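You operate a simulated robot arm through the tools that you are given. There is no shell and no other tool.

You are at the controls of a simulated robot arm. One attempt, no reset.

JOB
Wash the bronze nut in the tank.
Fine: into the basket, basket down till the nut shows clean, basket up, nut back where it stood. Where these are worked on the way, their far stop is far enough and under half their travel is too little: wash basket. What is to be rubbed or washed off counts as gone when no trace of it is left.
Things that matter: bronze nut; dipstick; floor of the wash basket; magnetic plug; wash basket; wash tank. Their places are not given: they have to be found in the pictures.

It is judged by the outcome, as a careful person would: the job done as asked, and still so three seconds after it is handed in. It fails if anything else is knocked over, pushed out of place, dropped, spilled or broken.

ROBOT AND FRAMES
A 6-joint arm with a fingered hand, fixed in place. Base frame: the origin is on the floor under the middle of its stand, x ahead of it, y to its left, z up; the work surface is at about z = 850. Lengths are in mm, angles in degrees, forces in N, time in s.
With the tool pointing down near the work surface it reaches from about 300 to 700 mm from the base axis. Its first joint turns from -166.0 to 166.0 degrees. Payload 4 kg.
Tool frame: the origin (TCP) lies between the finger pads and is the grasp point; the fingertips stand 22 mm ahead of it; z points along the fingers, y is the line along which they close. The gripper opens to 112 mm; its body begins 60 mm behind the TCP. The gripper is a hand of 4 fingers: y runs from the thumb to the fingers, the wrist lies at [0, 0, -218] in the tool frame.
Orientation is that of the tool frame in the base frame, as a unit quaternion [w, x, y, z]. With the fingers straight down and closing along the base's y, the tool's x points along the base's -x, its y along +y and its z along -z.

CONTROLS
- The arm moves only by the tool play_rows. Its argument "plan" is a list of rows, each an object (a shift or turn left out is 0) with "linear": the shift along the tool's x, y, z in mm, a list of three; "delta_rot": the turn, a rotation vector about the tool's x, y, z in degrees, a list of three. In form: [{"linear": [tx, ty, tz], "delta_rot": [wx, wy, wz]}, ...]. A call has 1 to 20 rows; each row is the pose to reach, as a shift and turn from the pose commanded when the call began, along the tool's axes at that moment. Each row takes 0.2 s and may step no farther than 50 mm and 8.6 degrees from the row before; otherwise, the whole call is refused. Where a pose cannot be reached the arm comes as near as it can. A force on the tool above 90 N (or 10 N above the force at the start of the call, whichever is more), or a blocked arm, ends the call early, and 0.2 s more pass. In this call time passes only in rows, and 0.2 s behind the last. It gives the time, the measured TCP pose, the force on the tool (base axes), the opening and the grip force at its end, in the units of the frame above (readings bear some noise), with the torque about the TCP (base axes, N m) and any sound that the robot's microphone picked up.
- Cameras (640 x 400 px; columns grow to the right, rows downward): "scene" is fixed at [61.8, -662, 1478.7]; the picture's right is [0.80, -0.59, 0.00], its down [-0.20, -0.27, -0.94] and it looks along [0.56, 0.76, -0.34] (base axes); focal length 309 px, centre (320, 200). "wrist" rides on the gripper at [69, 4, -83] in the tool frame; the picture's right is [-0.06, 1.00, 0.00], its down [-0.76, -0.05, -0.64] and it looks along [-0.64, -0.04, 0.77] (tool axes); focal length 243 px, centre (320, 200).
- grab_frame(camera): a new picture of that camera. No time passes.
- curl_fingers(finger1, finger2, finger3, thumb_bend): sets how far each is bent, from 0 (flat) to 100 (curled in); at 30 the hand is open as for a grip, at 70 the pads meet at the TCP. One left out holds its place. A second passes; each finger stops where it meets its share of the squeeze, and holds until it gets a number again. It is the only way to open and close the hand. It gives what a move gives, with no picture; readings hold the bend of each and the force on the fingers (four entries, about 0 where the hand has none), thumb and palm.
- pixel_to_xyz(camera, pixels): there is no depth. For up to 12 entries [column, row, z] of the newest picture of that camera ("zoom" is the newest enlarged one), the place [x, y] in the base frame at which the ray of that pixel passes the height z, good to about 2 mm, but the place of the scene camera against the robot may be out by one fixed shift of up to 25 mm in any direction. No time passes.
- close_up(camera, box): a new picture of the part [left, top, right, bottom] of that camera's present view, enlarged. No time passes.
- finish_job(): hands the job in; it is judged then, once.

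Leave the gripper open and the arm clear of the work at the hand-in unless told otherwise.

The tools are called after ">>>" by a JSON object that holds its "method" and its "body". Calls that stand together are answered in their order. play_rows: Moves the arm, as the interface text tells. Its arguments: {"type":"object","properties":{"plan":{"type":"array","items":{"type":"object","properties":{"linear":{"type":"array","items":{"type":"number"}},"delta_rot":{"type":"array","items":{"type":"number"}}}}}},"required":["plan"]} The other tools are called the same way: curl_fingers (finger1, finger2, finger3, thumb_bend) moves the fingers one by one; grab_frame (camera) takes a picture; pixel_to_xyz (camera, pixels) gives the place at which the rays of pixels pass given heights; close_up (camera, box) takes an enlarged picture of a part of a camera's view; finish_job () hands the job in.

At the start:

```text
time: 0.0
eef_pos: [267.1, 188.5, 1315.1]
orientation: [0.0, 0.0, 1.0, 0.0]
ft_force: [0.7, -0.2, -0.1]
ft_torque: [-0.02, -0.01, -0.03]
width: 111.9
finger_force: 0.1
shape: jaw
bend: [30.0, 30.0, 30.0, 30.0]
finger forces: [0.1, 0.1, 0.0, 0.0, 0.1, 0.1]
```

scene: 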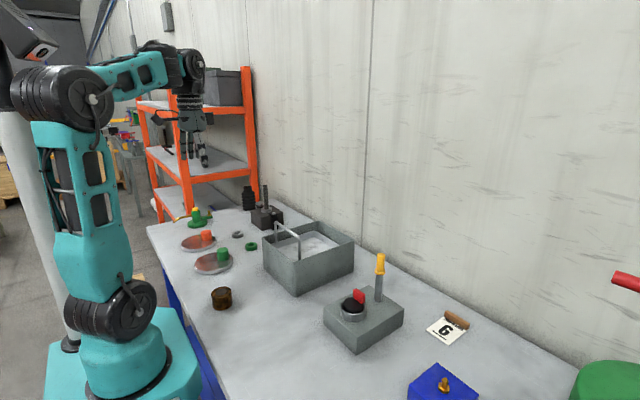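
wrist: 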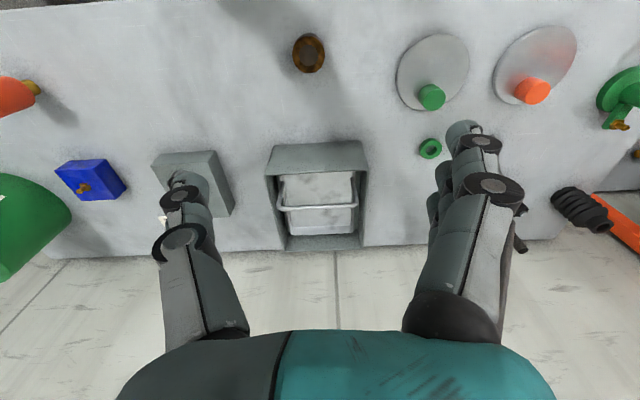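

I see a brown ring-like nut at about (221,298) in the scene and (308,53) in the wrist view, and a grey tank with a wire-handled basket at (308,255). I'll enlarge both before moving.

>>> {"method": "close_up", "body": {"camera": "scene", "box": [240, 200, 380, 310]}}

>>> {"method": "close_up", "body": {"camera": "scene", "box": [160, 180, 290, 320]}}

>>> {"method": "close_up", "body": {"camera": "wrist", "box": [220, 10, 420, 260]}}

>>> {"method": "close_up", "body": {"camera": "scene", "box": [310, 240, 490, 400]}}

```text
3.64 times, centred on (310, 255) of scene
```

zoom: 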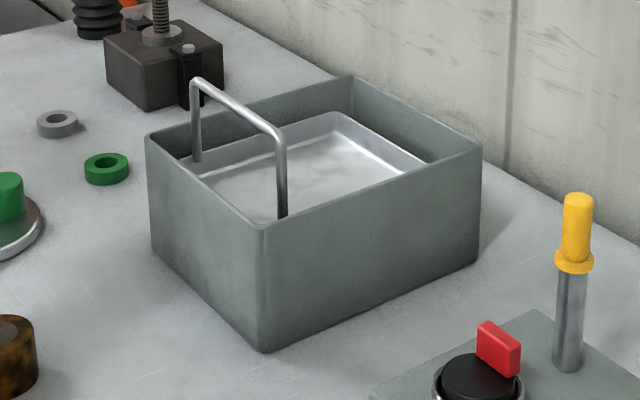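

```text
2.86 times, centred on (225, 250) of scene
```

zoom: 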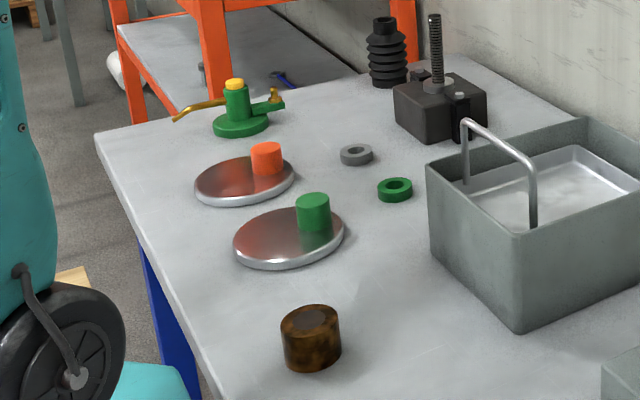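

```text
1.60 times, centred on (320, 135) of wrist
```

zoom: 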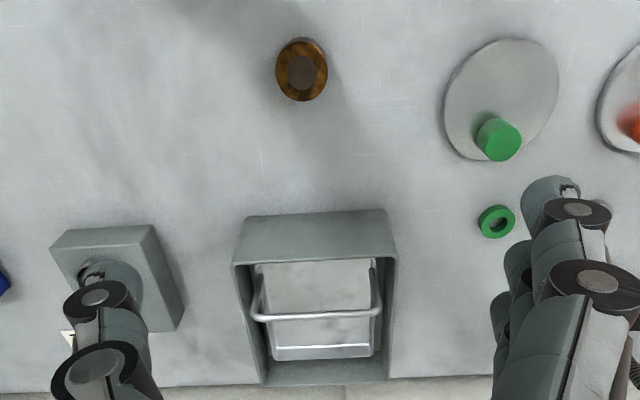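

```text
2.50 times, centred on (400, 320) of scene
```

zoom: 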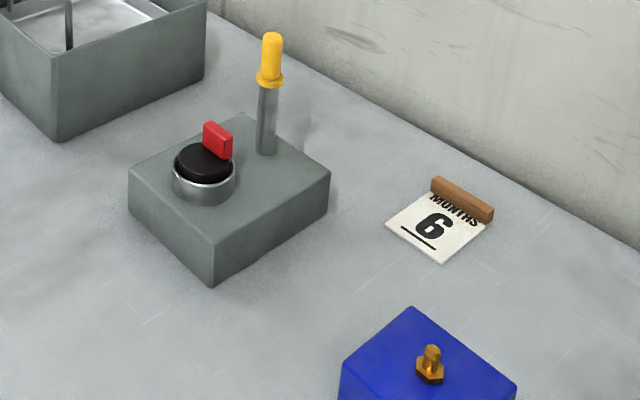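

The brown, grimy cylinder is most likely the bronze nut, and the tank stands behind it. I'll convert wrist pixels to positions: the nut centre at (308,53) and the tank rim corners.

>>> {"method": "grab_frame", "body": {"camera": "wrist"}}

>>> {"method": "pixel_to_xyz", "body": {"camera": "wrist", "pixels": [[308, 53, 850], [308, 53, 880], [308, 53, 890], [265, 176, 950], [368, 174, 950], [361, 249, 950], [286, 251, 950], [275, 146, 850], [361, 141, 850], [283, 207, 1000], [355, 203, 1000]]}}

>>> {"method": "pixel_to_xyz", "body": {"camera": "scene", "pixels": [[212, 304, 850], [230, 304, 850], [221, 310, 850], [221, 292, 880], [297, 295, 850], [265, 257, 850], [353, 272, 850], [297, 263, 930], [263, 237, 930], [353, 241, 930], [318, 222, 930]]}}

```text
taken
```

wrist: 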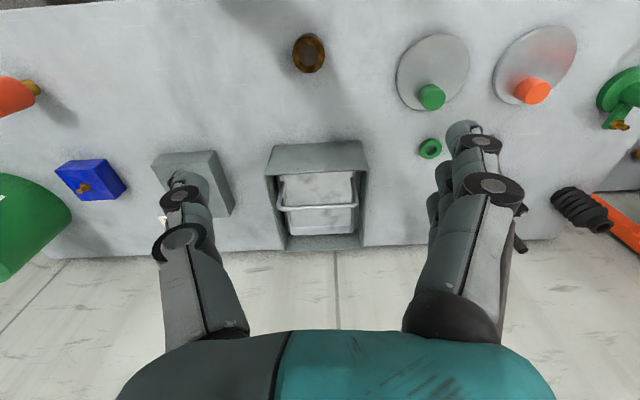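

```text
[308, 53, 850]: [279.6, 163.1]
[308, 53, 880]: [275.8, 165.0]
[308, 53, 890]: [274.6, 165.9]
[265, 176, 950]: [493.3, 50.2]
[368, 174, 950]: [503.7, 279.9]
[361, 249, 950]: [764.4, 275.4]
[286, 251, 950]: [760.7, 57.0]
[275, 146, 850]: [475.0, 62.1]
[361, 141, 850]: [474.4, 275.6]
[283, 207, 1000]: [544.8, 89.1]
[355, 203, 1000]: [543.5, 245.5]
```

```text
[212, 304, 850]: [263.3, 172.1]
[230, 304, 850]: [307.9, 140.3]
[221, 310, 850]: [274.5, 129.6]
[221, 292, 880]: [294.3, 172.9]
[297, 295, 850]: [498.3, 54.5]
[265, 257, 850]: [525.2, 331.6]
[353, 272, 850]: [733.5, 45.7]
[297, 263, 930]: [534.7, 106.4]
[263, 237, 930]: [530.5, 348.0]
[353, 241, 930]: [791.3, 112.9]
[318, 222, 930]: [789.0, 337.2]
```

The wrist readings put the nut near (277,165), and the tank at x about 475–725, y about 65–275, with its rim near z 970–980. The basket's bail is at x about 517 and z about 1030. I'll lower the hand above the nut for a closer look, stopping at z about 1085.

>>> {"method": "play_rows", "body": {"plan": [{"linear": [-2, -4, 40]}, {"linear": [-4, -8, 80]}, {"linear": [-6, -12, 120]}, {"linear": [-8, -16, 160]}, {"linear": [-9, -20, 200]}, {"linear": [-10, -23, 230]}]}}

>>> {"method": "grab_frame", "body": {"camera": "wrist"}}

```text
time: 1.4
eef_pos: [276.5, 164.8, 1083.2]
orientation: [0.0, 0.0, 1.0, 0.0]
ft_force: [0.8, 0.5, -0.7]
ft_torque: [-0.02, 0.01, 0.01]
width: 111.6
finger_force: 0.0
shape: jaw
bend: [30.0, 30.0, 30.0, 30.0]
finger forces: [0.0, 0.0, 0.0, 0.1, 0.0, 0.0]
```

```text
taken
```

wrist: 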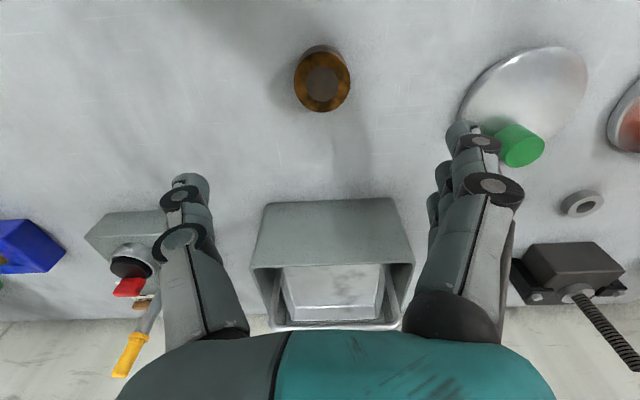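

The nut is now at (322,80). I'll enlarge it and measure its top and base edges, and check the basket from this side too.

>>> {"method": "close_up", "body": {"camera": "wrist", "box": [270, 20, 380, 130]}}

>>> {"method": "pixel_to_xyz", "body": {"camera": "wrist", "pixels": [[294, 84, 890], [351, 84, 890], [322, 111, 890], [322, 56, 890], [322, 45, 850], [322, 70, 850], [300, 70, 850], [345, 70, 850], [322, 84, 895]]}}

>>> {"method": "close_up", "body": {"camera": "wrist", "box": [240, 190, 430, 340]}}

```text
3.64 times, centred on (325, 75) of wrist
```

zoom: 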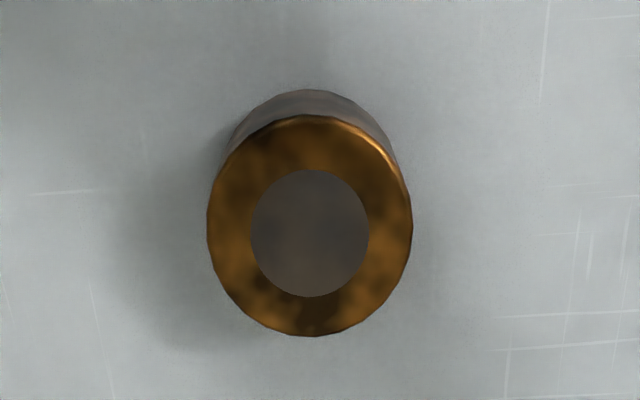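

```text
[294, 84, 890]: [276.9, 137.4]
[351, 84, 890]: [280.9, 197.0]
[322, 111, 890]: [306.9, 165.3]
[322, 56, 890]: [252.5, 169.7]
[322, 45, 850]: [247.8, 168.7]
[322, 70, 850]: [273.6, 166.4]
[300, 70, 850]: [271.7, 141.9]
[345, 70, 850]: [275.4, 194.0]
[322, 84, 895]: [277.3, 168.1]
```

```text
2.67 times, centred on (335, 265) of wrist
```

zoom: 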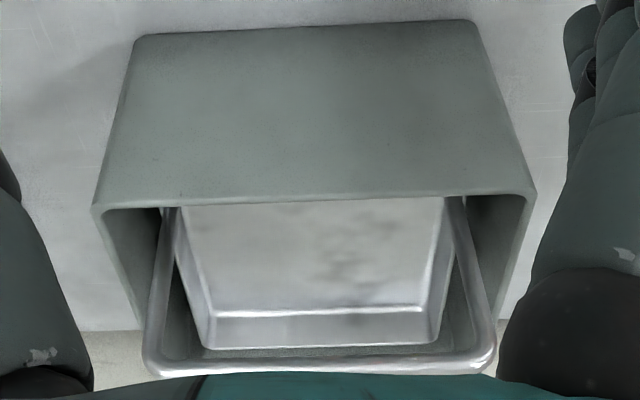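

The nut is 60 mm across, with its top at about z 890 and its centre at about (278,167.3); I'll keep that as the return spot. Next I go down to TCP z about 925 directly over it and check the fingers straddle it.

>>> {"method": "play_rows", "body": {"plan": [{"linear": [-1.3, 2.5, 40]}, {"linear": [-1.3, 2.5, 80]}, {"linear": [-1.3, 2.5, 115]}, {"linear": [-1.3, 2.5, 140]}, {"linear": [-1.3, 2.5, 158]}]}}

>>> {"method": "grab_frame", "body": {"camera": "wrist"}}

>>> {"method": "close_up", "body": {"camera": "scene", "box": [160, 200, 300, 330]}}

```text
time: 2.6
eef_pos: [278.5, 166.9, 925.5]
orientation: [0.001, 0.0, 1.0, 0.0]
ft_force: [-0.7, 1.0, 0.2]
ft_torque: [0.01, -0.01, -0.02]
width: 112.0
finger_force: 0.0
shape: jaw
bend: [30.0, 30.0, 30.0, 30.0]
finger forces: [0.1, 0.1, 0.0, 0.0, 0.1, 0.0]
```

```text
taken
```

wrist: 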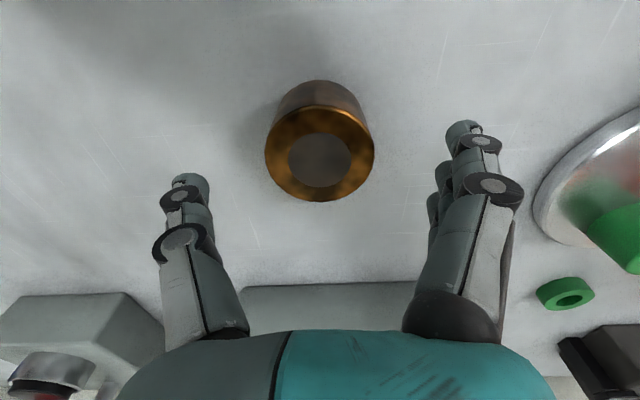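

```text
3.08 times, centred on (230, 265) of scene
```

zoom: 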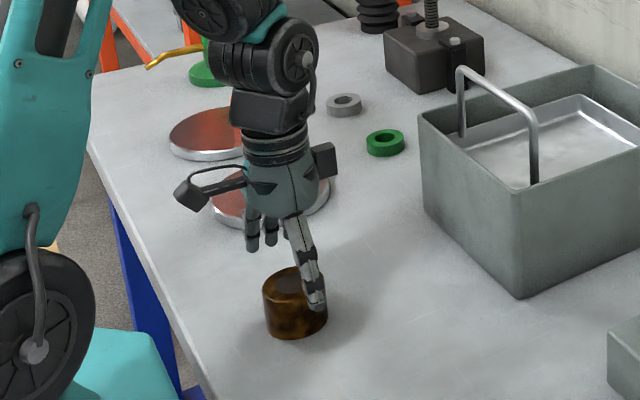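

The nut's top circle spans columns 265–375, midway between thumb and fingers. I'll measure it again from this closer view.

>>> {"method": "close_up", "body": {"camera": "wrist", "box": [240, 60, 400, 220]}}

>>> {"method": "pixel_to_xyz", "body": {"camera": "wrist", "pixels": [[265, 152, 890], [375, 150, 890], [320, 202, 890], [320, 106, 890], [320, 80, 850]]}}

```text
2.50 times, centred on (320, 140) of wrist
```

zoom: 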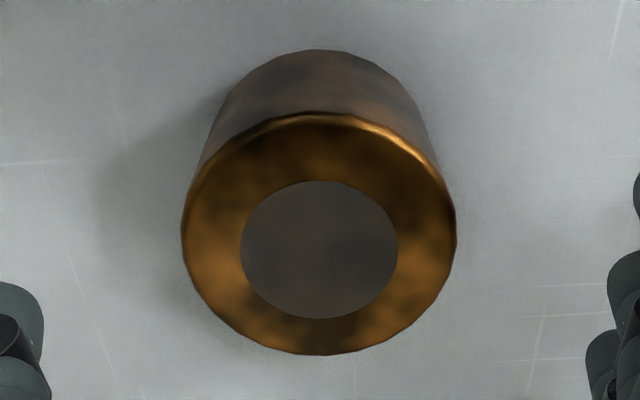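

```text
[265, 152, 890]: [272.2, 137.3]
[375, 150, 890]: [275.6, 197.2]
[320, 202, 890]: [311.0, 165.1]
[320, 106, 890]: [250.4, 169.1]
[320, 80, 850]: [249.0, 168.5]
```

The nut centre reads about (279,167.2), and the TCP is at (278.5,166.9). I go straight down to z about 877, which leaves the tips about 5 mm above the bench.

>>> {"method": "play_rows", "body": {"plan": [{"linear": [0, 0, 20]}, {"linear": [0, 0, 36]}, {"linear": [0, 0, 48]}]}}

>>> {"method": "grab_frame", "body": {"camera": "wrist"}}

```text
time: 3.4
eef_pos: [277.4, 167.3, 878.7]
orientation: [0.0, 0.0, 1.0, 0.0]
ft_force: [0.8, -0.3, 0.0]
ft_torque: [0.0, 0.0, 0.02]
width: 111.8
finger_force: 0.2
shape: jaw
bend: [30.0, 30.0, 30.0, 30.0]
finger forces: [0.0, 0.0, 0.1, 0.1, 0.0, 0.0]
```

```text
taken
```

wrist: 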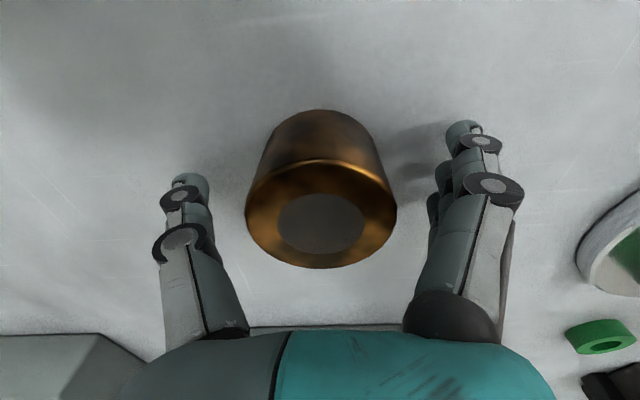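

The nut sits between thumb and fingers and nothing touches it yet. I'll close partway first (to 44) so they come in evenly, then squeeze.

>>> {"method": "curl_fingers", "body": {"finger1": 44, "finger2": 44, "finger3": 44, "thumb_bend": 44}}

>>> {"method": "grab_frame", "body": {"camera": "wrist"}}

```text
time: 4.4
eef_pos: [277.6, 166.1, 877.4]
orientation: [0.0, 0.0, 1.0, -0.001]
ft_force: [0.2, 0.4, 0.2]
ft_torque: [-0.03, 0.0, 0.03]
width: 74.9
finger_force: 0.0
shape: fingers
bend: [44.0, 44.0, 44.0, 44.0]
finger forces: [0.0, 0.0, 0.0, 0.1, 0.0, 0.0]
```

```text
taken
```

wrist: 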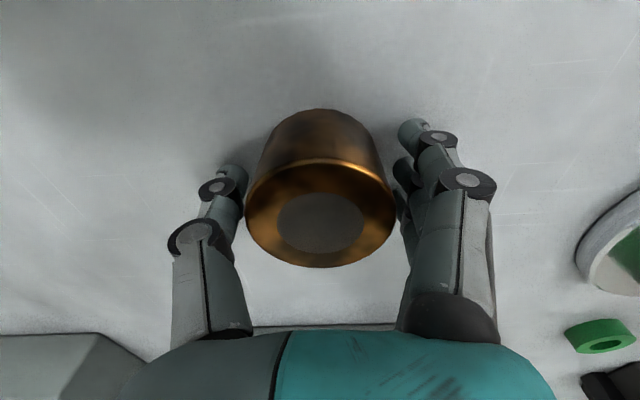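

Width reads 75 with no contact yet, and the gap on both sides looks even. Now I squeeze.

>>> {"method": "curl_fingers", "body": {"finger1": 70, "finger2": 70, "finger3": 70, "thumb_bend": 70}}

>>> {"method": "grab_frame", "body": {"camera": "wrist"}}

```text
time: 5.4
eef_pos: [279.0, 166.8, 878.0]
orientation: [0.0, 0.0, 1.0, 0.0]
ft_force: [0.0, 1.3, -0.4]
ft_torque: [0.09, 0.0, 0.01]
width: 51.3
finger_force: 22.3
shape: fingers
bend: [57.0, 53.0, 58.0, 56.0]
finger forces: [8.0, 8.4, 6.9, 0.1, 21.5, 0.1]
```

```text
taken
```

wrist: 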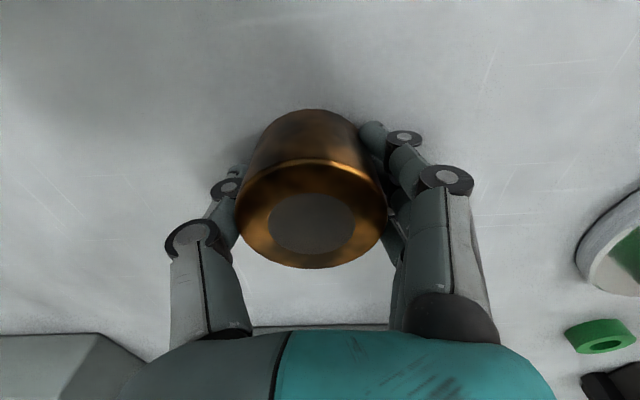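

All three fingers and the thumb hold, with 22 N on the thumb. The nut was drawn about 4 mm toward the thumb. I'll lift slowly by 30 mm and check it stays put.

>>> {"method": "play_rows", "body": {"plan": [{"linear": [0, 0, -8]}, {"linear": [0, 0, -18]}, {"linear": [0, 0, -30]}]}}

>>> {"method": "grab_frame", "body": {"camera": "wrist"}}

>>> {"method": "close_up", "body": {"camera": "scene", "box": [160, 220, 280, 330]}}

```text
time: 6.2
eef_pos: [278.4, 167.4, 908.3]
orientation: [0.001, 0.0, 1.0, 0.0]
ft_force: [0.1, -0.5, -7.0]
ft_torque: [0.02, 0.0, 0.0]
width: 51.5
finger_force: 22.8
shape: fingers
bend: [57.0, 53.0, 58.0, 56.0]
finger forces: [7.7, 8.3, 7.0, 0.0, 21.7, 0.0]
```

```text
taken
```

wrist: 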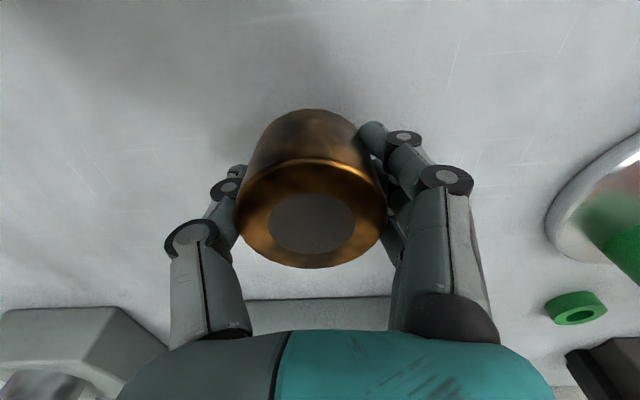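

```text
3.64 times, centred on (220, 275) of scene
```

zoom: 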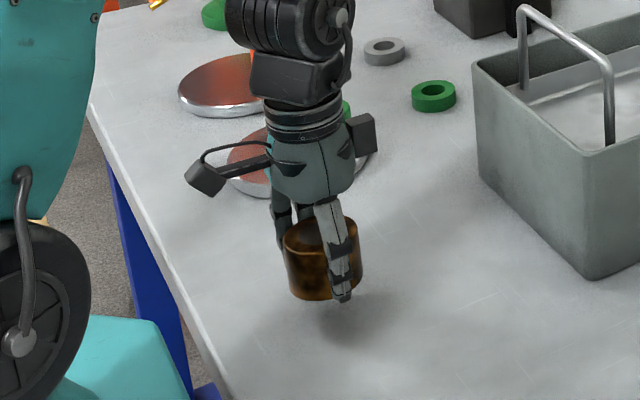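

The nut lifted cleanly and reads about 7 N of weight. I'll measure where its top circle lies relative to the TCP, then raise it above the tank height.

>>> {"method": "pixel_to_xyz", "body": {"camera": "wrist", "pixels": [[235, 212, 920], [387, 209, 920], [311, 268, 920], [311, 160, 920]]}}

>>> {"method": "play_rows", "body": {"plan": [{"linear": [0, 0, -40]}, {"linear": [0, 0, -80]}, {"linear": [0, 0, -120]}, {"linear": [0, 0, -160]}, {"linear": [0, 0, -200]}, {"linear": [0, 0, -235]}]}}

>>> {"method": "grab_frame", "body": {"camera": "wrist"}}

```text
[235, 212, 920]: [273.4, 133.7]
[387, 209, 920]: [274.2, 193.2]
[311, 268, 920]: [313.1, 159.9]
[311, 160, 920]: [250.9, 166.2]
```

```text
time: 7.6
eef_pos: [278.7, 166.9, 1144.2]
orientation: [0.0, 0.0, 1.0, 0.0]
ft_force: [0.6, 0.9, -6.4]
ft_torque: [0.02, -0.04, -0.02]
width: 51.3
finger_force: 22.5
shape: fingers
bend: [57.0, 53.0, 58.0, 56.0]
finger forces: [8.0, 8.3, 7.4, 0.0, 21.7, 0.1]
```

```text
taken
```

wrist: 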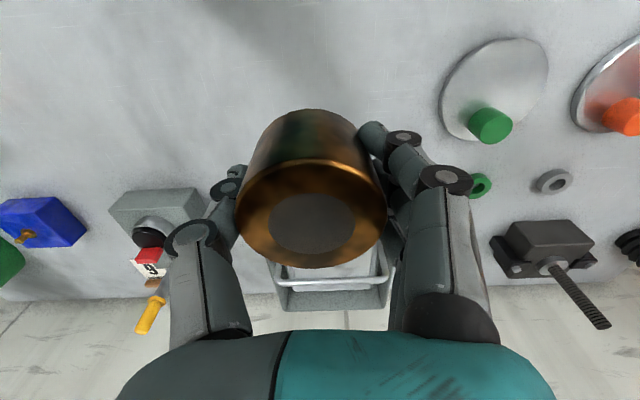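

The nut is secure at z 1144, with its bottom at about 1116, well above the bail at about 1030. I move out over the tank to x about 590, y about 171 to look in.

>>> {"method": "play_rows", "body": {"plan": [{"linear": [-35, 0, 0]}, {"linear": [-75, 0, 0]}, {"linear": [-115, 0, 0]}, {"linear": [-155, 0, 0]}, {"linear": [-195, 1, 0]}, {"linear": [-235, 2, 0]}, {"linear": [-270, 3, 0]}, {"linear": [-300, 3, 0]}, {"linear": [-312, 3, 0]}]}}

>>> {"method": "grab_frame", "body": {"camera": "wrist"}}

>>> {"method": "grab_frame", "body": {"camera": "scene"}}

>>> {"method": "close_up", "body": {"camera": "scene", "box": [250, 160, 370, 300]}}

```text
time: 9.6
eef_pos: [592.8, 169.8, 1144.0]
orientation: [0.0, 0.001, 1.0, -0.001]
ft_force: [0.4, -0.4, -7.6]
ft_torque: [0.04, -0.02, 0.03]
width: 51.1
finger_force: 22.4
shape: fingers
bend: [57.0, 53.0, 59.0, 56.0]
finger forces: [8.2, 8.2, 7.7, 0.1, 21.6, 0.0]
```

```text
taken
```

wrist: 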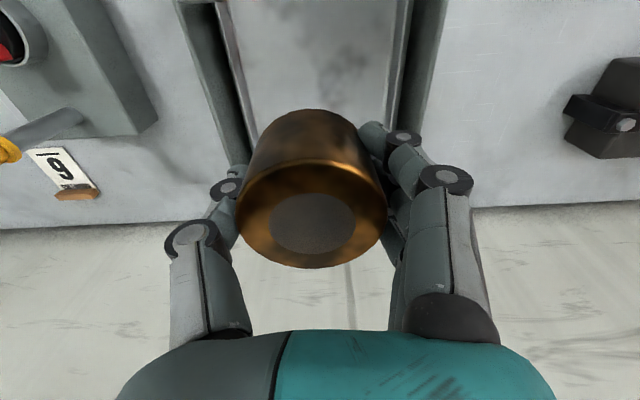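

```text
taken
```

scene: 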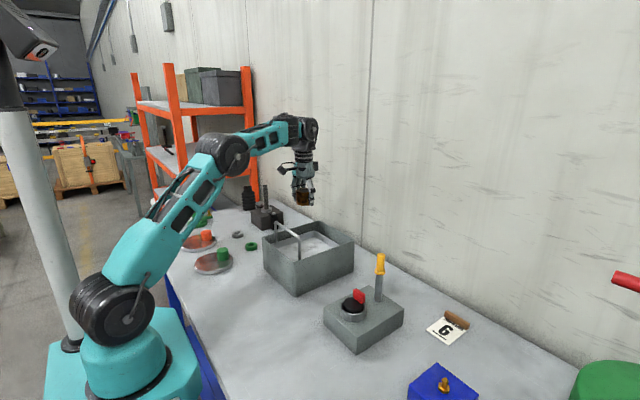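

```text
2.86 times, centred on (310, 230) of scene
```

zoom: 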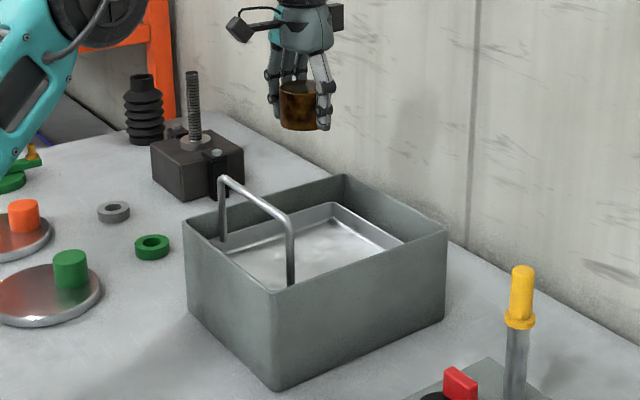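

The basket floor shows at the top of the wrist view, between columns about 235 and 397. I'll enlarge that part and read the edges.

>>> {"method": "close_up", "body": {"camera": "wrist", "box": [160, 0, 460, 180]}}

>>> {"method": "pixel_to_xyz", "body": {"camera": "wrist", "pixels": [[235, 20, 930], [397, 20, 930], [235, 20, 900], [397, 20, 900], [176, 10, 970], [446, 10, 970], [205, 5, 970], [415, 5, 970]]}}

```text
2.13 times, centred on (310, 90) of wrist
```

zoom: 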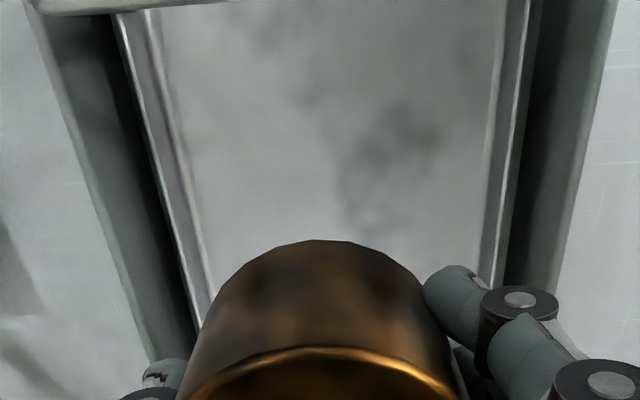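

```text
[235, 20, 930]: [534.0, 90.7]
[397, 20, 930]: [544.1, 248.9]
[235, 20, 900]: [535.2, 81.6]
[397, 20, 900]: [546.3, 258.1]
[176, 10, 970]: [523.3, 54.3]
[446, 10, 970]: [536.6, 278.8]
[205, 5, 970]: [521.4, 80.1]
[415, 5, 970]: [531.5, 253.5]
```

From the several views I estimate the basket floor at z about 922, its inner area at x 510–690 and y 90–250, and the bail at x about 517. I'll aim the nut at about x 630, clear of the bail, and lower to about 60 mm above the floor for another look.

>>> {"method": "play_rows", "body": {"plan": [{"linear": [-18, 1, 10]}, {"linear": [-36, 1.5, 35]}, {"linear": [-36, 1.5, 70]}, {"linear": [-36, 1.5, 100]}, {"linear": [-36, 1.5, 125]}]}}

>>> {"method": "grab_frame", "body": {"camera": "wrist"}}

>>> {"method": "close_up", "body": {"camera": "scene", "box": [250, 160, 370, 300]}}

```text
time: 10.8
eef_pos: [628.9, 177.2, 1019.9]
orientation: [0.001, 0.0, 1.0, 0.0]
ft_force: [-0.1, -0.4, -5.8]
ft_torque: [0.01, -0.04, -0.02]
width: 51.5
finger_force: 22.9
shape: fingers
bend: [58.0, 53.0, 59.0, 56.0]
finger forces: [8.2, 8.2, 7.8, 0.0, 21.5, 0.0]
```

```text
taken
```

wrist: 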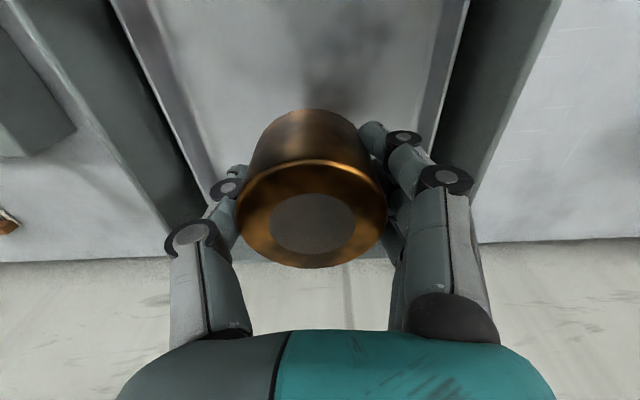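

```text
2.86 times, centred on (310, 230) of scene
```

zoom: 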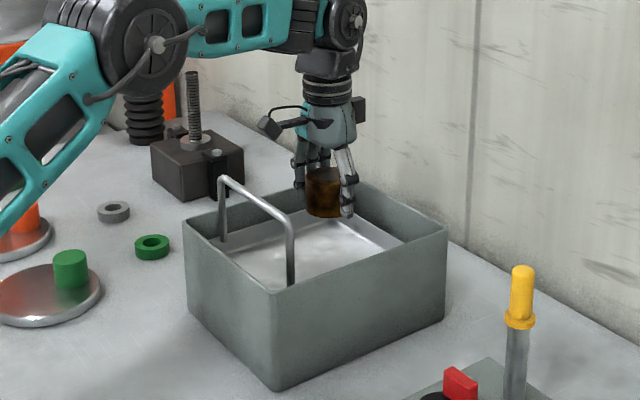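

The TCP y reads 177.2, about 6 mm off what I commanded, with no contact force. I'll hold still for one row and read again.

>>> {"method": "play_rows", "body": {"plan": [{"linear": [0, 0, 0]}]}}

>>> {"method": "pixel_to_xyz", "body": {"camera": "wrist", "pixels": [[200, 145, 922], [435, 50, 922], [175, 60, 922], [155, 210, 975], [478, 175, 975], [240, 252, 975], [350, 262, 975]]}}

```text
time: 11.2
eef_pos: [629.2, 177.4, 1019.4]
orientation: [0.0, -0.001, 1.0, 0.0]
ft_force: [-0.5, -0.3, -6.3]
ft_torque: [0.05, -0.02, 0.0]
width: 51.9
finger_force: 22.8
shape: fingers
bend: [58.0, 53.0, 59.0, 56.0]
finger forces: [8.2, 8.2, 7.9, 0.0, 21.6, 0.1]
```

```text
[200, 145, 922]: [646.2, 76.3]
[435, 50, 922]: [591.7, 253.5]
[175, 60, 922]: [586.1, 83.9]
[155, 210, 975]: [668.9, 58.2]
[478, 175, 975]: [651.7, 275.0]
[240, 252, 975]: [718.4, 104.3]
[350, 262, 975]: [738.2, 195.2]
```

The reading is steady, so the arm really sits about 6 mm toward +y. I'll correct y by −6 and lower 50 mm, which puts the nut's bottom at about 941, just above the estimated floor.

>>> {"method": "play_rows", "body": {"plan": [{"linear": [0, -3, 10]}, {"linear": [0, -6, 25]}, {"linear": [0, -6, 40]}, {"linear": [0, -6, 50]}]}}

>>> {"method": "grab_frame", "body": {"camera": "wrist"}}

>>> {"method": "close_up", "body": {"camera": "scene", "box": [250, 180, 370, 300]}}

```text
time: 12.2
eef_pos: [627.6, 166.6, 969.9]
orientation: [0.001, 0.0, 1.0, 0.0]
ft_force: [0.8, 0.5, -7.1]
ft_torque: [0.03, 0.01, -0.04]
width: 51.6
finger_force: 22.5
shape: fingers
bend: [58.0, 53.0, 59.0, 56.0]
finger forces: [8.2, 8.2, 7.8, 0.0, 21.5, 0.1]
```

```text
taken
```

wrist: 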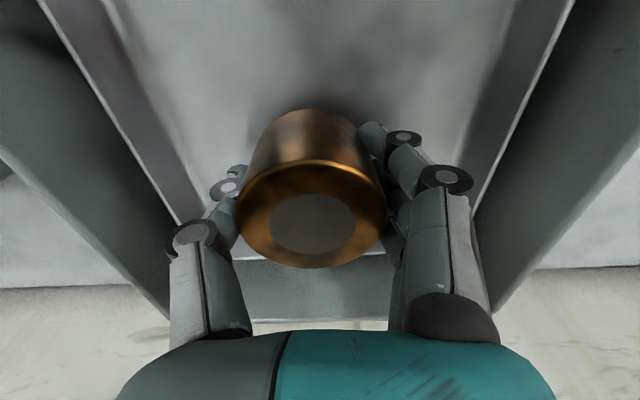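

```text
3.33 times, centred on (310, 240) of scene
```

zoom: 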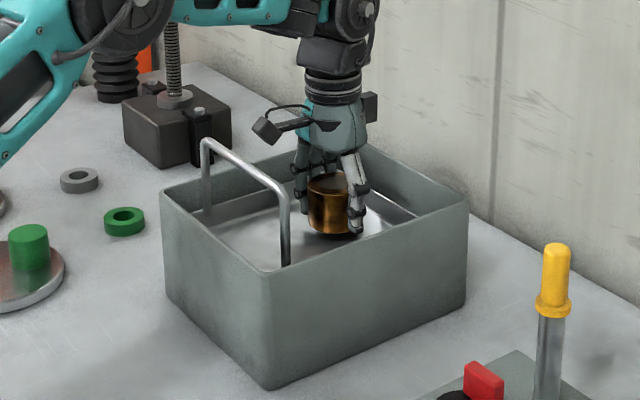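

Now y is 166.6 and the nut hovers just above the basket floor. I lower in small steps, watching the vertical force, which holds at about −7 N while the nut hangs free.

>>> {"method": "play_rows", "body": {"plan": [{"linear": [0, 1.5, 3]}, {"linear": [0, 3, 6]}, {"linear": [0, 3, 9]}]}}

>>> {"method": "grab_frame", "body": {"camera": "wrist"}}

>>> {"method": "close_up", "body": {"camera": "scene", "box": [280, 200, 350, 270]}}

```text
time: 13.0
eef_pos: [626.0, 168.6, 959.8]
orientation: [0.0, -0.001, 1.0, 0.0]
ft_force: [0.9, -0.4, -6.4]
ft_torque: [0.02, -0.03, 0.02]
width: 51.4
finger_force: 22.5
shape: fingers
bend: [58.0, 53.0, 59.0, 56.0]
finger forces: [8.2, 8.1, 7.8, 0.1, 21.4, 0.0]
```

```text
taken
```

wrist: 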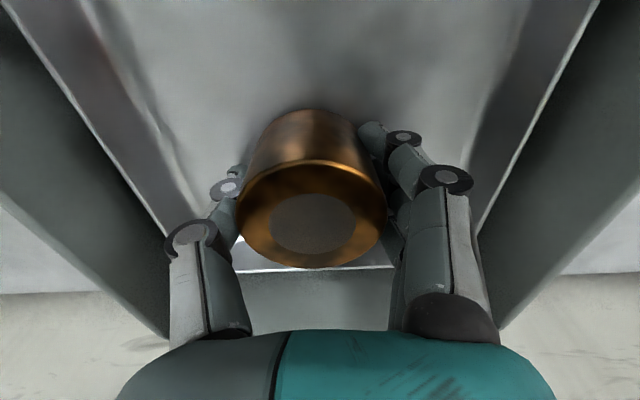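

```text
5.71 times, centred on (315, 235) of scene
```

zoom: 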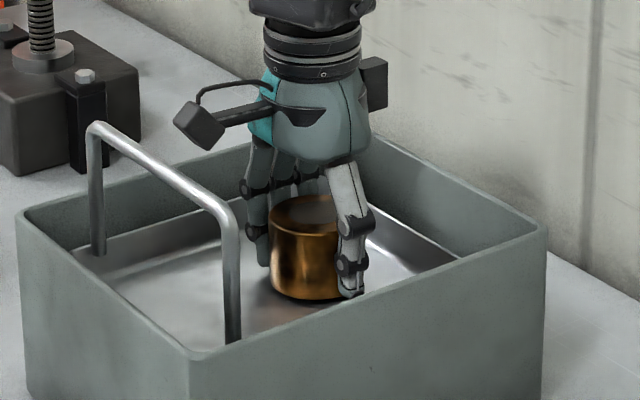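

The nut nearly meets its reflection, and the force is still about −6.4 N, so it is still hanging. I lower another 4 mm.

>>> {"method": "play_rows", "body": {"plan": [{"linear": [0, 0, 2]}, {"linear": [0, 0, 4]}]}}

>>> {"method": "close_up", "body": {"camera": "scene", "box": [280, 200, 350, 270]}}

```text
time: 13.6
eef_pos: [626.3, 169.1, 957.0]
orientation: [0.002, -0.001, 1.0, 0.0]
ft_force: [1.2, 1.2, -0.5]
ft_torque: [0.22, -0.05, -0.02]
width: 51.3
finger_force: 23.8
shape: fingers
bend: [58.0, 53.0, 59.0, 56.0]
finger forces: [8.3, 8.1, 8.6, 0.1, 22.7, 0.1]
```

```text
5.71 times, centred on (315, 235) of scene
```

zoom: 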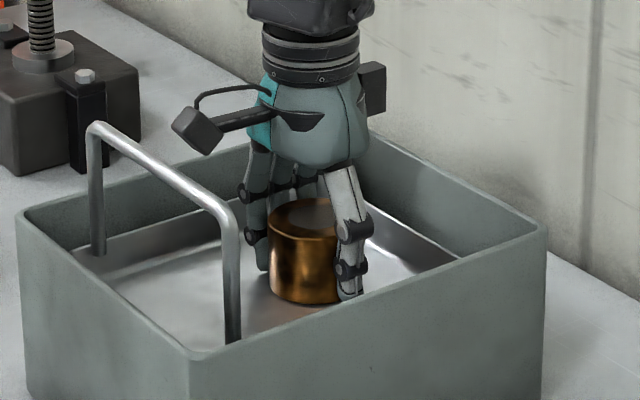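

The vertical force dropped to −0.5 N, so the floor now carries the nut (floor at about z 929). I open the hand just enough to let go, to bend 41, keeping clear of the basket walls.

>>> {"method": "curl_fingers", "body": {"finger1": 41, "finger2": 41, "finger3": 41, "thumb_bend": 41}}

>>> {"method": "grab_frame", "body": {"camera": "wrist"}}

>>> {"method": "close_up", "body": {"camera": "scene", "box": [280, 200, 350, 270]}}

```text
time: 14.6
eef_pos: [625.8, 168.9, 955.5]
orientation: [-0.001, 0.0, 1.0, 0.001]
ft_force: [-0.2, -0.5, -1.0]
ft_torque: [0.01, 0.0, 0.02]
width: 82.0
finger_force: 0.0
shape: fingers
bend: [41.0, 41.0, 41.0, 41.0]
finger forces: [0.1, 0.1, 0.0, 0.0, 0.0, 0.0]
```

```text
taken
```

wrist: 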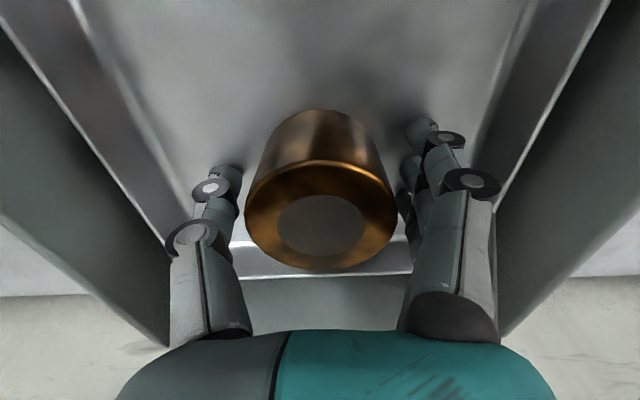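

```text
5.71 times, centred on (315, 235) of scene
```

zoom: 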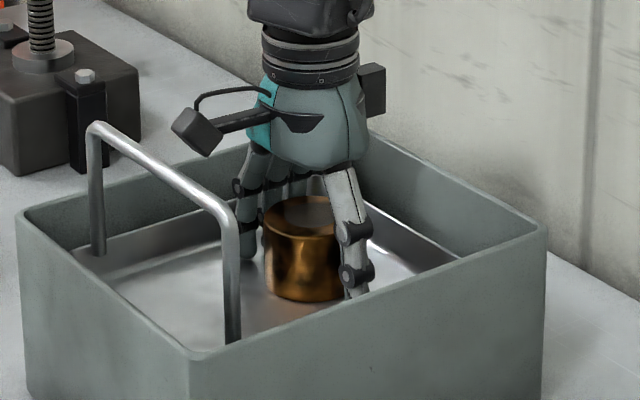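

The nut stands free on the basket floor with clearance on both sides. I rise straight up to about z 1150, then look back.

>>> {"method": "play_rows", "body": {"plan": [{"linear": [0, 0, -12]}, {"linear": [0, 0, -35]}, {"linear": [0, 0, -70]}, {"linear": [0, 0, -110]}, {"linear": [0, 0, -150]}, {"linear": [0, 0, -195]}]}}

>>> {"method": "grab_frame", "body": {"camera": "wrist"}}

>>> {"method": "close_up", "body": {"camera": "scene", "box": [250, 200, 370, 310]}}

```text
time: 16.0
eef_pos: [622.7, 169.2, 1153.1]
orientation: [0.002, 0.0, 1.0, 0.0]
ft_force: [-1.4, -0.2, 1.1]
ft_torque: [0.04, -0.08, -0.02]
width: 82.2
finger_force: 0.1
shape: fingers
bend: [41.0, 41.0, 41.0, 41.0]
finger forces: [0.0, 0.0, 0.1, 0.1, 0.0, 0.0]
```

```text
taken
```

wrist: 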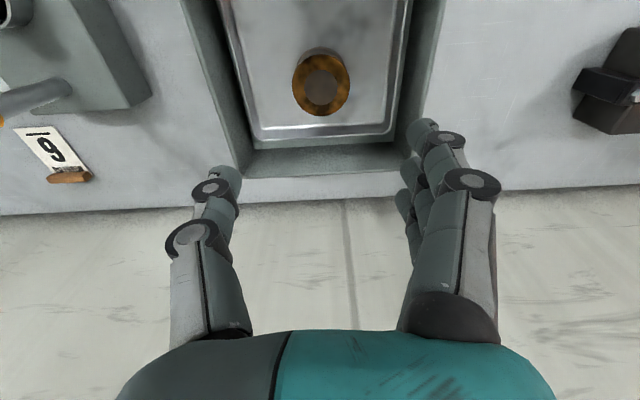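

```text
3.64 times, centred on (310, 255) of scene
```

zoom: 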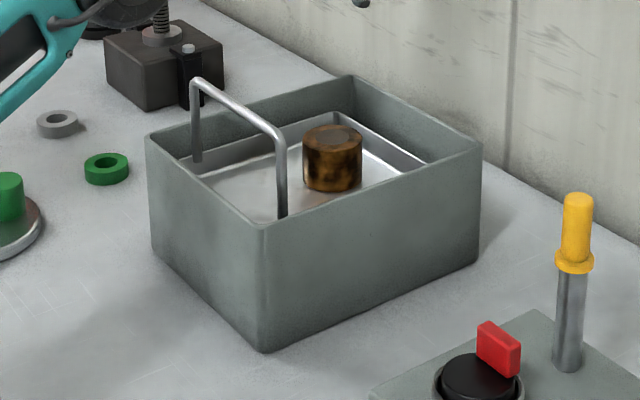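

The nut stands in the basket. Now I'll pull back to x about 435 at the same height to see the bail clearly with the wrist camera.

>>> {"method": "play_rows", "body": {"plan": [{"linear": [40, 0, 0]}, {"linear": [80, 0, 0]}, {"linear": [120, 0, 0]}, {"linear": [160, 0, 0]}, {"linear": [190, 0, 0]}]}}

>>> {"method": "grab_frame", "body": {"camera": "wrist"}}

>>> {"method": "close_up", "body": {"camera": "wrist", "box": [210, 90, 430, 280]}}

```text
time: 17.2
eef_pos: [439.0, 168.1, 1151.3]
orientation: [0.001, 0.0, 1.0, 0.0]
ft_force: [0.7, -0.3, -1.2]
ft_torque: [-0.02, 0.04, 0.02]
width: 82.1
finger_force: 0.0
shape: fingers
bend: [41.0, 41.0, 41.0, 41.0]
finger forces: [0.0, 0.1, 0.0, 0.0, 0.1, 0.0]
```

```text
taken
```

wrist: 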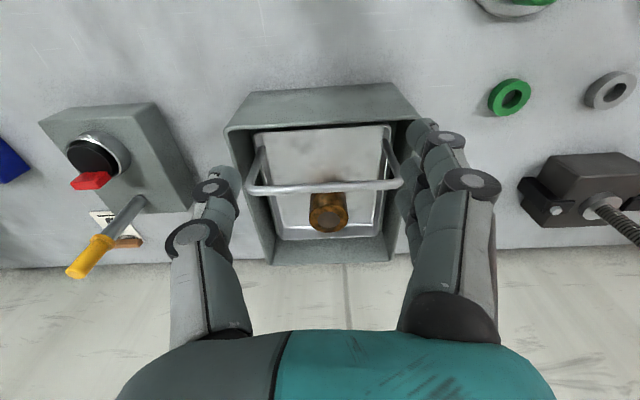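

```text
2.11 times, centred on (320, 185) of wrist
```

zoom: 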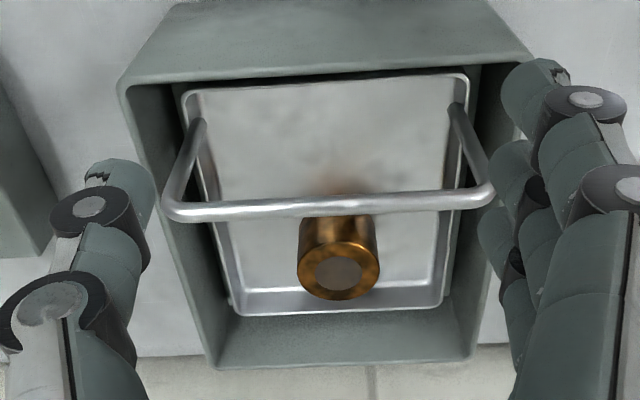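

The bail's bar runs from (247,191) to (402,181), with the nut behind it. Combining the views, I put the bar at about x 526, z 1028. I'll check its ends and middle at that height, then turn the hand 90° in place so it closes along x, with the thumb on the far side.

>>> {"method": "pixel_to_xyz", "body": {"camera": "wrist", "pixels": [[247, 191, 1028], [322, 188, 1028], [402, 181, 1028], [322, 188, 1020], [322, 188, 1036], [330, 228, 969], [331, 215, 969]]}}

>>> {"method": "play_rows", "body": {"plan": [{"delta_rot": [0, 0, -8]}, {"delta_rot": [0, 0, -16]}, {"delta_rot": [0, 0, -24]}, {"delta_rot": [0, 0, -32]}, {"delta_rot": [0, 0, -40]}, {"delta_rot": [0, 0, -48]}, {"delta_rot": [0, 0, -56]}, {"delta_rot": [0, 0, -64]}, {"delta_rot": [0, 0, -72]}, {"delta_rot": [0, 0, -80]}, {"delta_rot": [0, 0, -86]}, {"delta_rot": [0, 0, -90]}]}}

>>> {"method": "grab_frame", "body": {"camera": "wrist"}}

>>> {"method": "grab_frame", "body": {"camera": "scene"}}

```text
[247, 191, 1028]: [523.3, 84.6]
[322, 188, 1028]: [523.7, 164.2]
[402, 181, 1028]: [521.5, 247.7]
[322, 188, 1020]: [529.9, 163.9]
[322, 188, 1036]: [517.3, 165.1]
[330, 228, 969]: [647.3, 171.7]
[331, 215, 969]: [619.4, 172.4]
```

```text
time: 19.8
eef_pos: [436.6, 170.4, 1152.2]
orientation: [0.0, 0.707, -0.707, 0.0]
ft_force: [0.2, -0.4, 0.0]
ft_torque: [0.01, 0.0, 0.01]
width: 82.2
finger_force: 0.0
shape: fingers
bend: [41.0, 41.0, 41.0, 41.0]
finger forces: [0.1, 0.0, 0.1, 0.0, 0.1, 0.0]
```

```text
taken
```

wrist: 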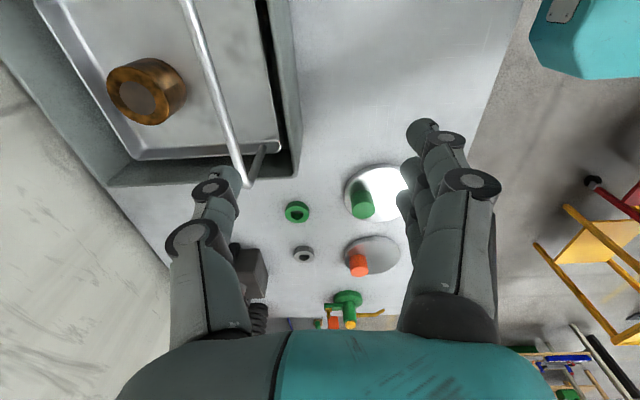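

```text
taken
```

scene: 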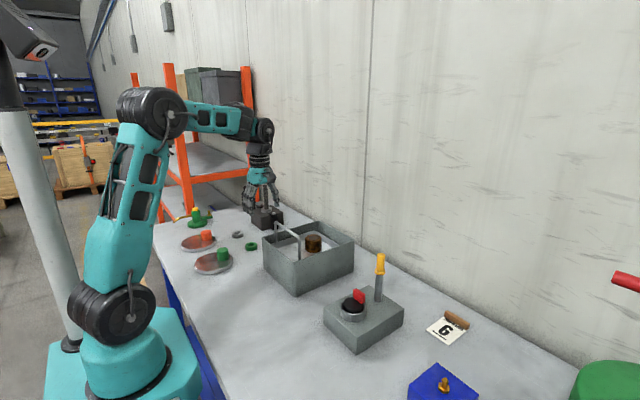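

The hand now closes along x with the thumb on the far (+x) side. The bar shows from (187,0) to (245,183). I'll read its x from this new angle to pin down its height.

>>> {"method": "close_up", "body": {"camera": "wrist", "box": [150, 0, 310, 200]}}

>>> {"method": "pixel_to_xyz", "body": {"camera": "wrist", "pixels": [[201, 50, 1028], [201, 50, 1020], [201, 50, 1036], [233, 140, 1028], [233, 140, 1020], [233, 140, 1036], [245, 180, 1028]]}}

```text
2.00 times, centred on (230, 100) of wrist
```

zoom: 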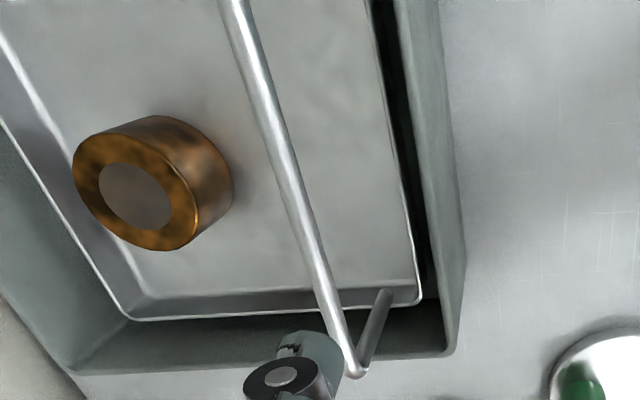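

```text
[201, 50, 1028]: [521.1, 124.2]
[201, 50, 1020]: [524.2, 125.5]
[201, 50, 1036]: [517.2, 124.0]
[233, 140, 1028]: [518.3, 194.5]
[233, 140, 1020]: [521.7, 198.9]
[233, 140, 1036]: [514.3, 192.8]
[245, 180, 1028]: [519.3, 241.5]
```

The views agree on a bar at about x 519–523, z about 1030. I move above it to (519,167,1095), fingertips about 40 mm over the bar. In the hand's present axes (x = −Y, y = −X) that is (3.4, −82.4, 57).

>>> {"method": "play_rows", "body": {"plan": [{"linear": [1, -28, 0]}, {"linear": [2, -56, 10]}, {"linear": [3.4, -82.4, 30]}, {"linear": [3.4, -82.4, 57]}]}}

>>> {"method": "grab_frame", "body": {"camera": "wrist"}}

>>> {"method": "close_up", "body": {"camera": "scene", "box": [250, 170, 370, 300]}}

```text
time: 20.8
eef_pos: [519.4, 165.8, 1094.8]
orientation: [0.0, 0.708, -0.707, 0.0]
ft_force: [-0.2, -0.2, 0.8]
ft_torque: [-0.01, 0.0, -0.01]
width: 82.3
finger_force: 0.0
shape: fingers
bend: [41.0, 41.0, 41.0, 41.0]
finger forces: [0.0, 0.0, 0.0, 0.0, 0.1, 0.0]
```

```text
taken
```

wrist: 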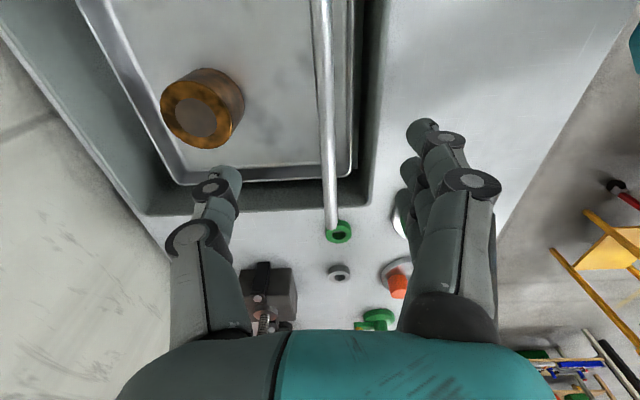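

```text
3.08 times, centred on (310, 235) of scene
```

zoom: 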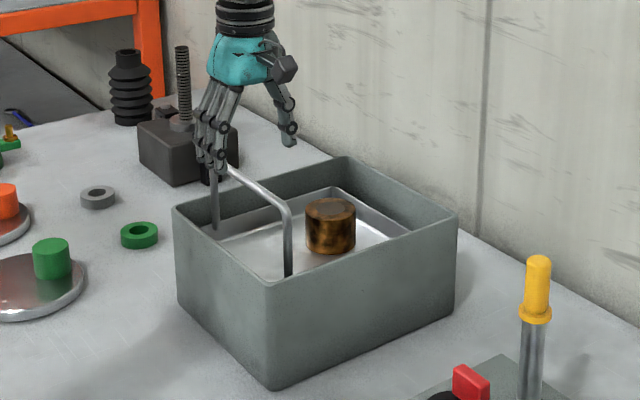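

The bar lies between the fingers at about column 326, and the nut stays clear at (203,108). I'll check the bar's x again before going down.

>>> {"method": "pixel_to_xyz", "body": {"camera": "wrist", "pixels": [[322, 40, 1030], [327, 110, 1030], [331, 180, 1030], [332, 228, 1030], [327, 110, 1040]]}}

>>> {"method": "close_up", "body": {"camera": "wrist", "box": [250, 0, 410, 250]}}

```text
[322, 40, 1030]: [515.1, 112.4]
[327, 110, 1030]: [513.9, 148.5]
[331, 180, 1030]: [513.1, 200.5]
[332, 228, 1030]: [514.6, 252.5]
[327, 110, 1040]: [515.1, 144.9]
```

```text
1.60 times, centred on (330, 125) of wrist
```

zoom: 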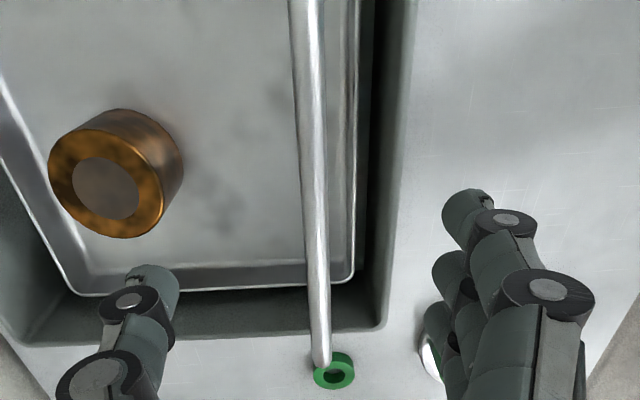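

From directly above, the bar reads x about 514, which with the other views puts its height at about z 1041. I shift to x 514 and descend to TCP z about 1039.

>>> {"method": "play_rows", "body": {"plan": [{"linear": [-1, 5.4, 15]}, {"linear": [-1, 5.4, 35]}, {"linear": [-1, 5.4, 50]}, {"linear": [-1, 5.4, 56]}]}}

>>> {"method": "grab_frame", "body": {"camera": "wrist"}}

>>> {"method": "close_up", "body": {"camera": "scene", "box": [250, 190, 340, 280]}}

```text
time: 21.8
eef_pos: [511.8, 166.5, 1036.4]
orientation: [-0.001, 0.707, -0.707, 0.0]
ft_force: [0.9, -0.7, 0.5]
ft_torque: [-0.02, 0.01, 0.02]
width: 82.2
finger_force: 0.1
shape: fingers
bend: [41.0, 41.0, 41.0, 41.0]
finger forces: [0.0, 0.0, 0.1, 0.0, 0.0, 0.1]
```

```text
taken
```

wrist: 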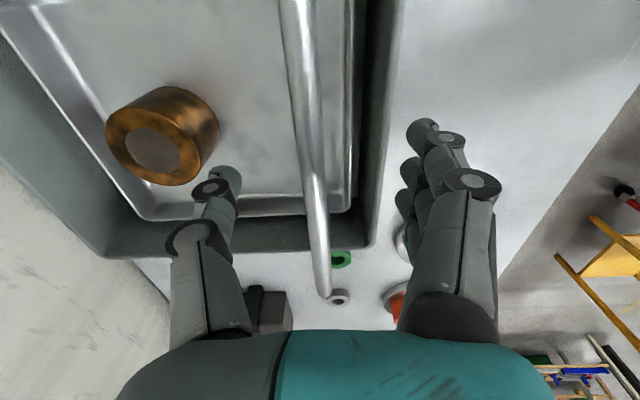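

```text
4.44 times, centred on (295, 235) of scene
```

zoom: 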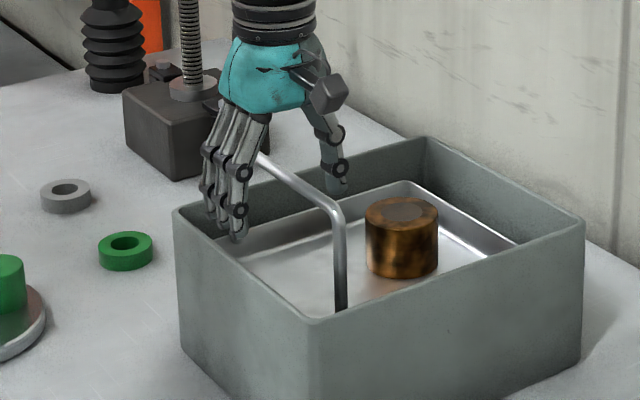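

The bar runs between thumb and fingers. I'll take a tighter look from the scene camera and check the bar's end corner in the wrist view to confirm its height relative to the finger pads.

>>> {"method": "close_up", "body": {"camera": "scene", "box": [285, 190, 330, 250]}}

>>> {"method": "pixel_to_xyz", "body": {"camera": "wrist", "pixels": [[330, 296, 1030], [330, 296, 1040], [330, 296, 1050], [312, 200, 1030], [312, 200, 1040], [312, 200, 1050], [296, 40, 1040], [304, 120, 1040]]}}

>>> {"method": "close_up", "body": {"camera": "wrist", "box": [230, 100, 430, 320]}}

```text
6.67 times, centred on (308, 220) of scene
```

zoom: 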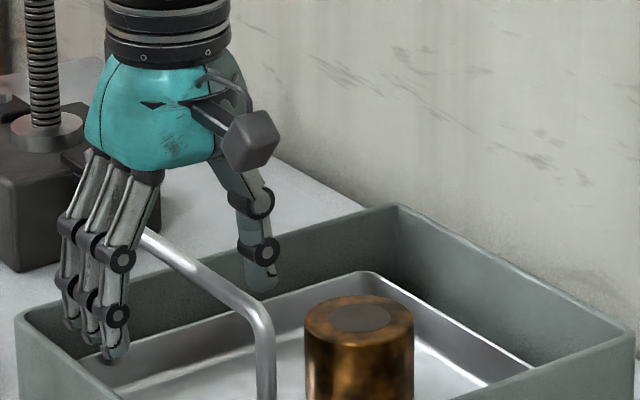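

```text
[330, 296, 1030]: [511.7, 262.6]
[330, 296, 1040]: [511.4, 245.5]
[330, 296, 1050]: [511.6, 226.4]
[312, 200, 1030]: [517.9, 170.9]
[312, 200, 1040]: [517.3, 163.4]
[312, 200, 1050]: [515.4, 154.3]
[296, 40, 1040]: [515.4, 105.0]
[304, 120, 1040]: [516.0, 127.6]
```

```text
1.82 times, centred on (330, 210) of wrist
```

zoom: 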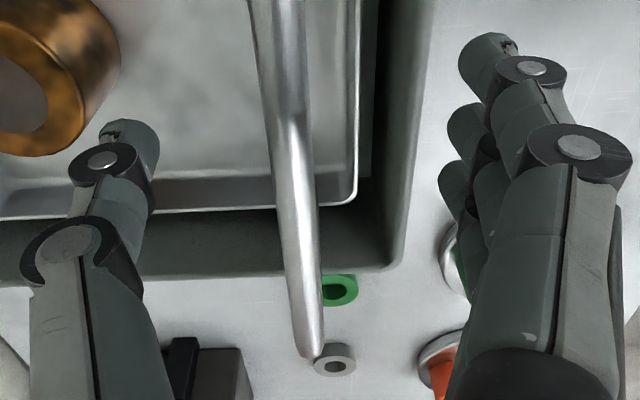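

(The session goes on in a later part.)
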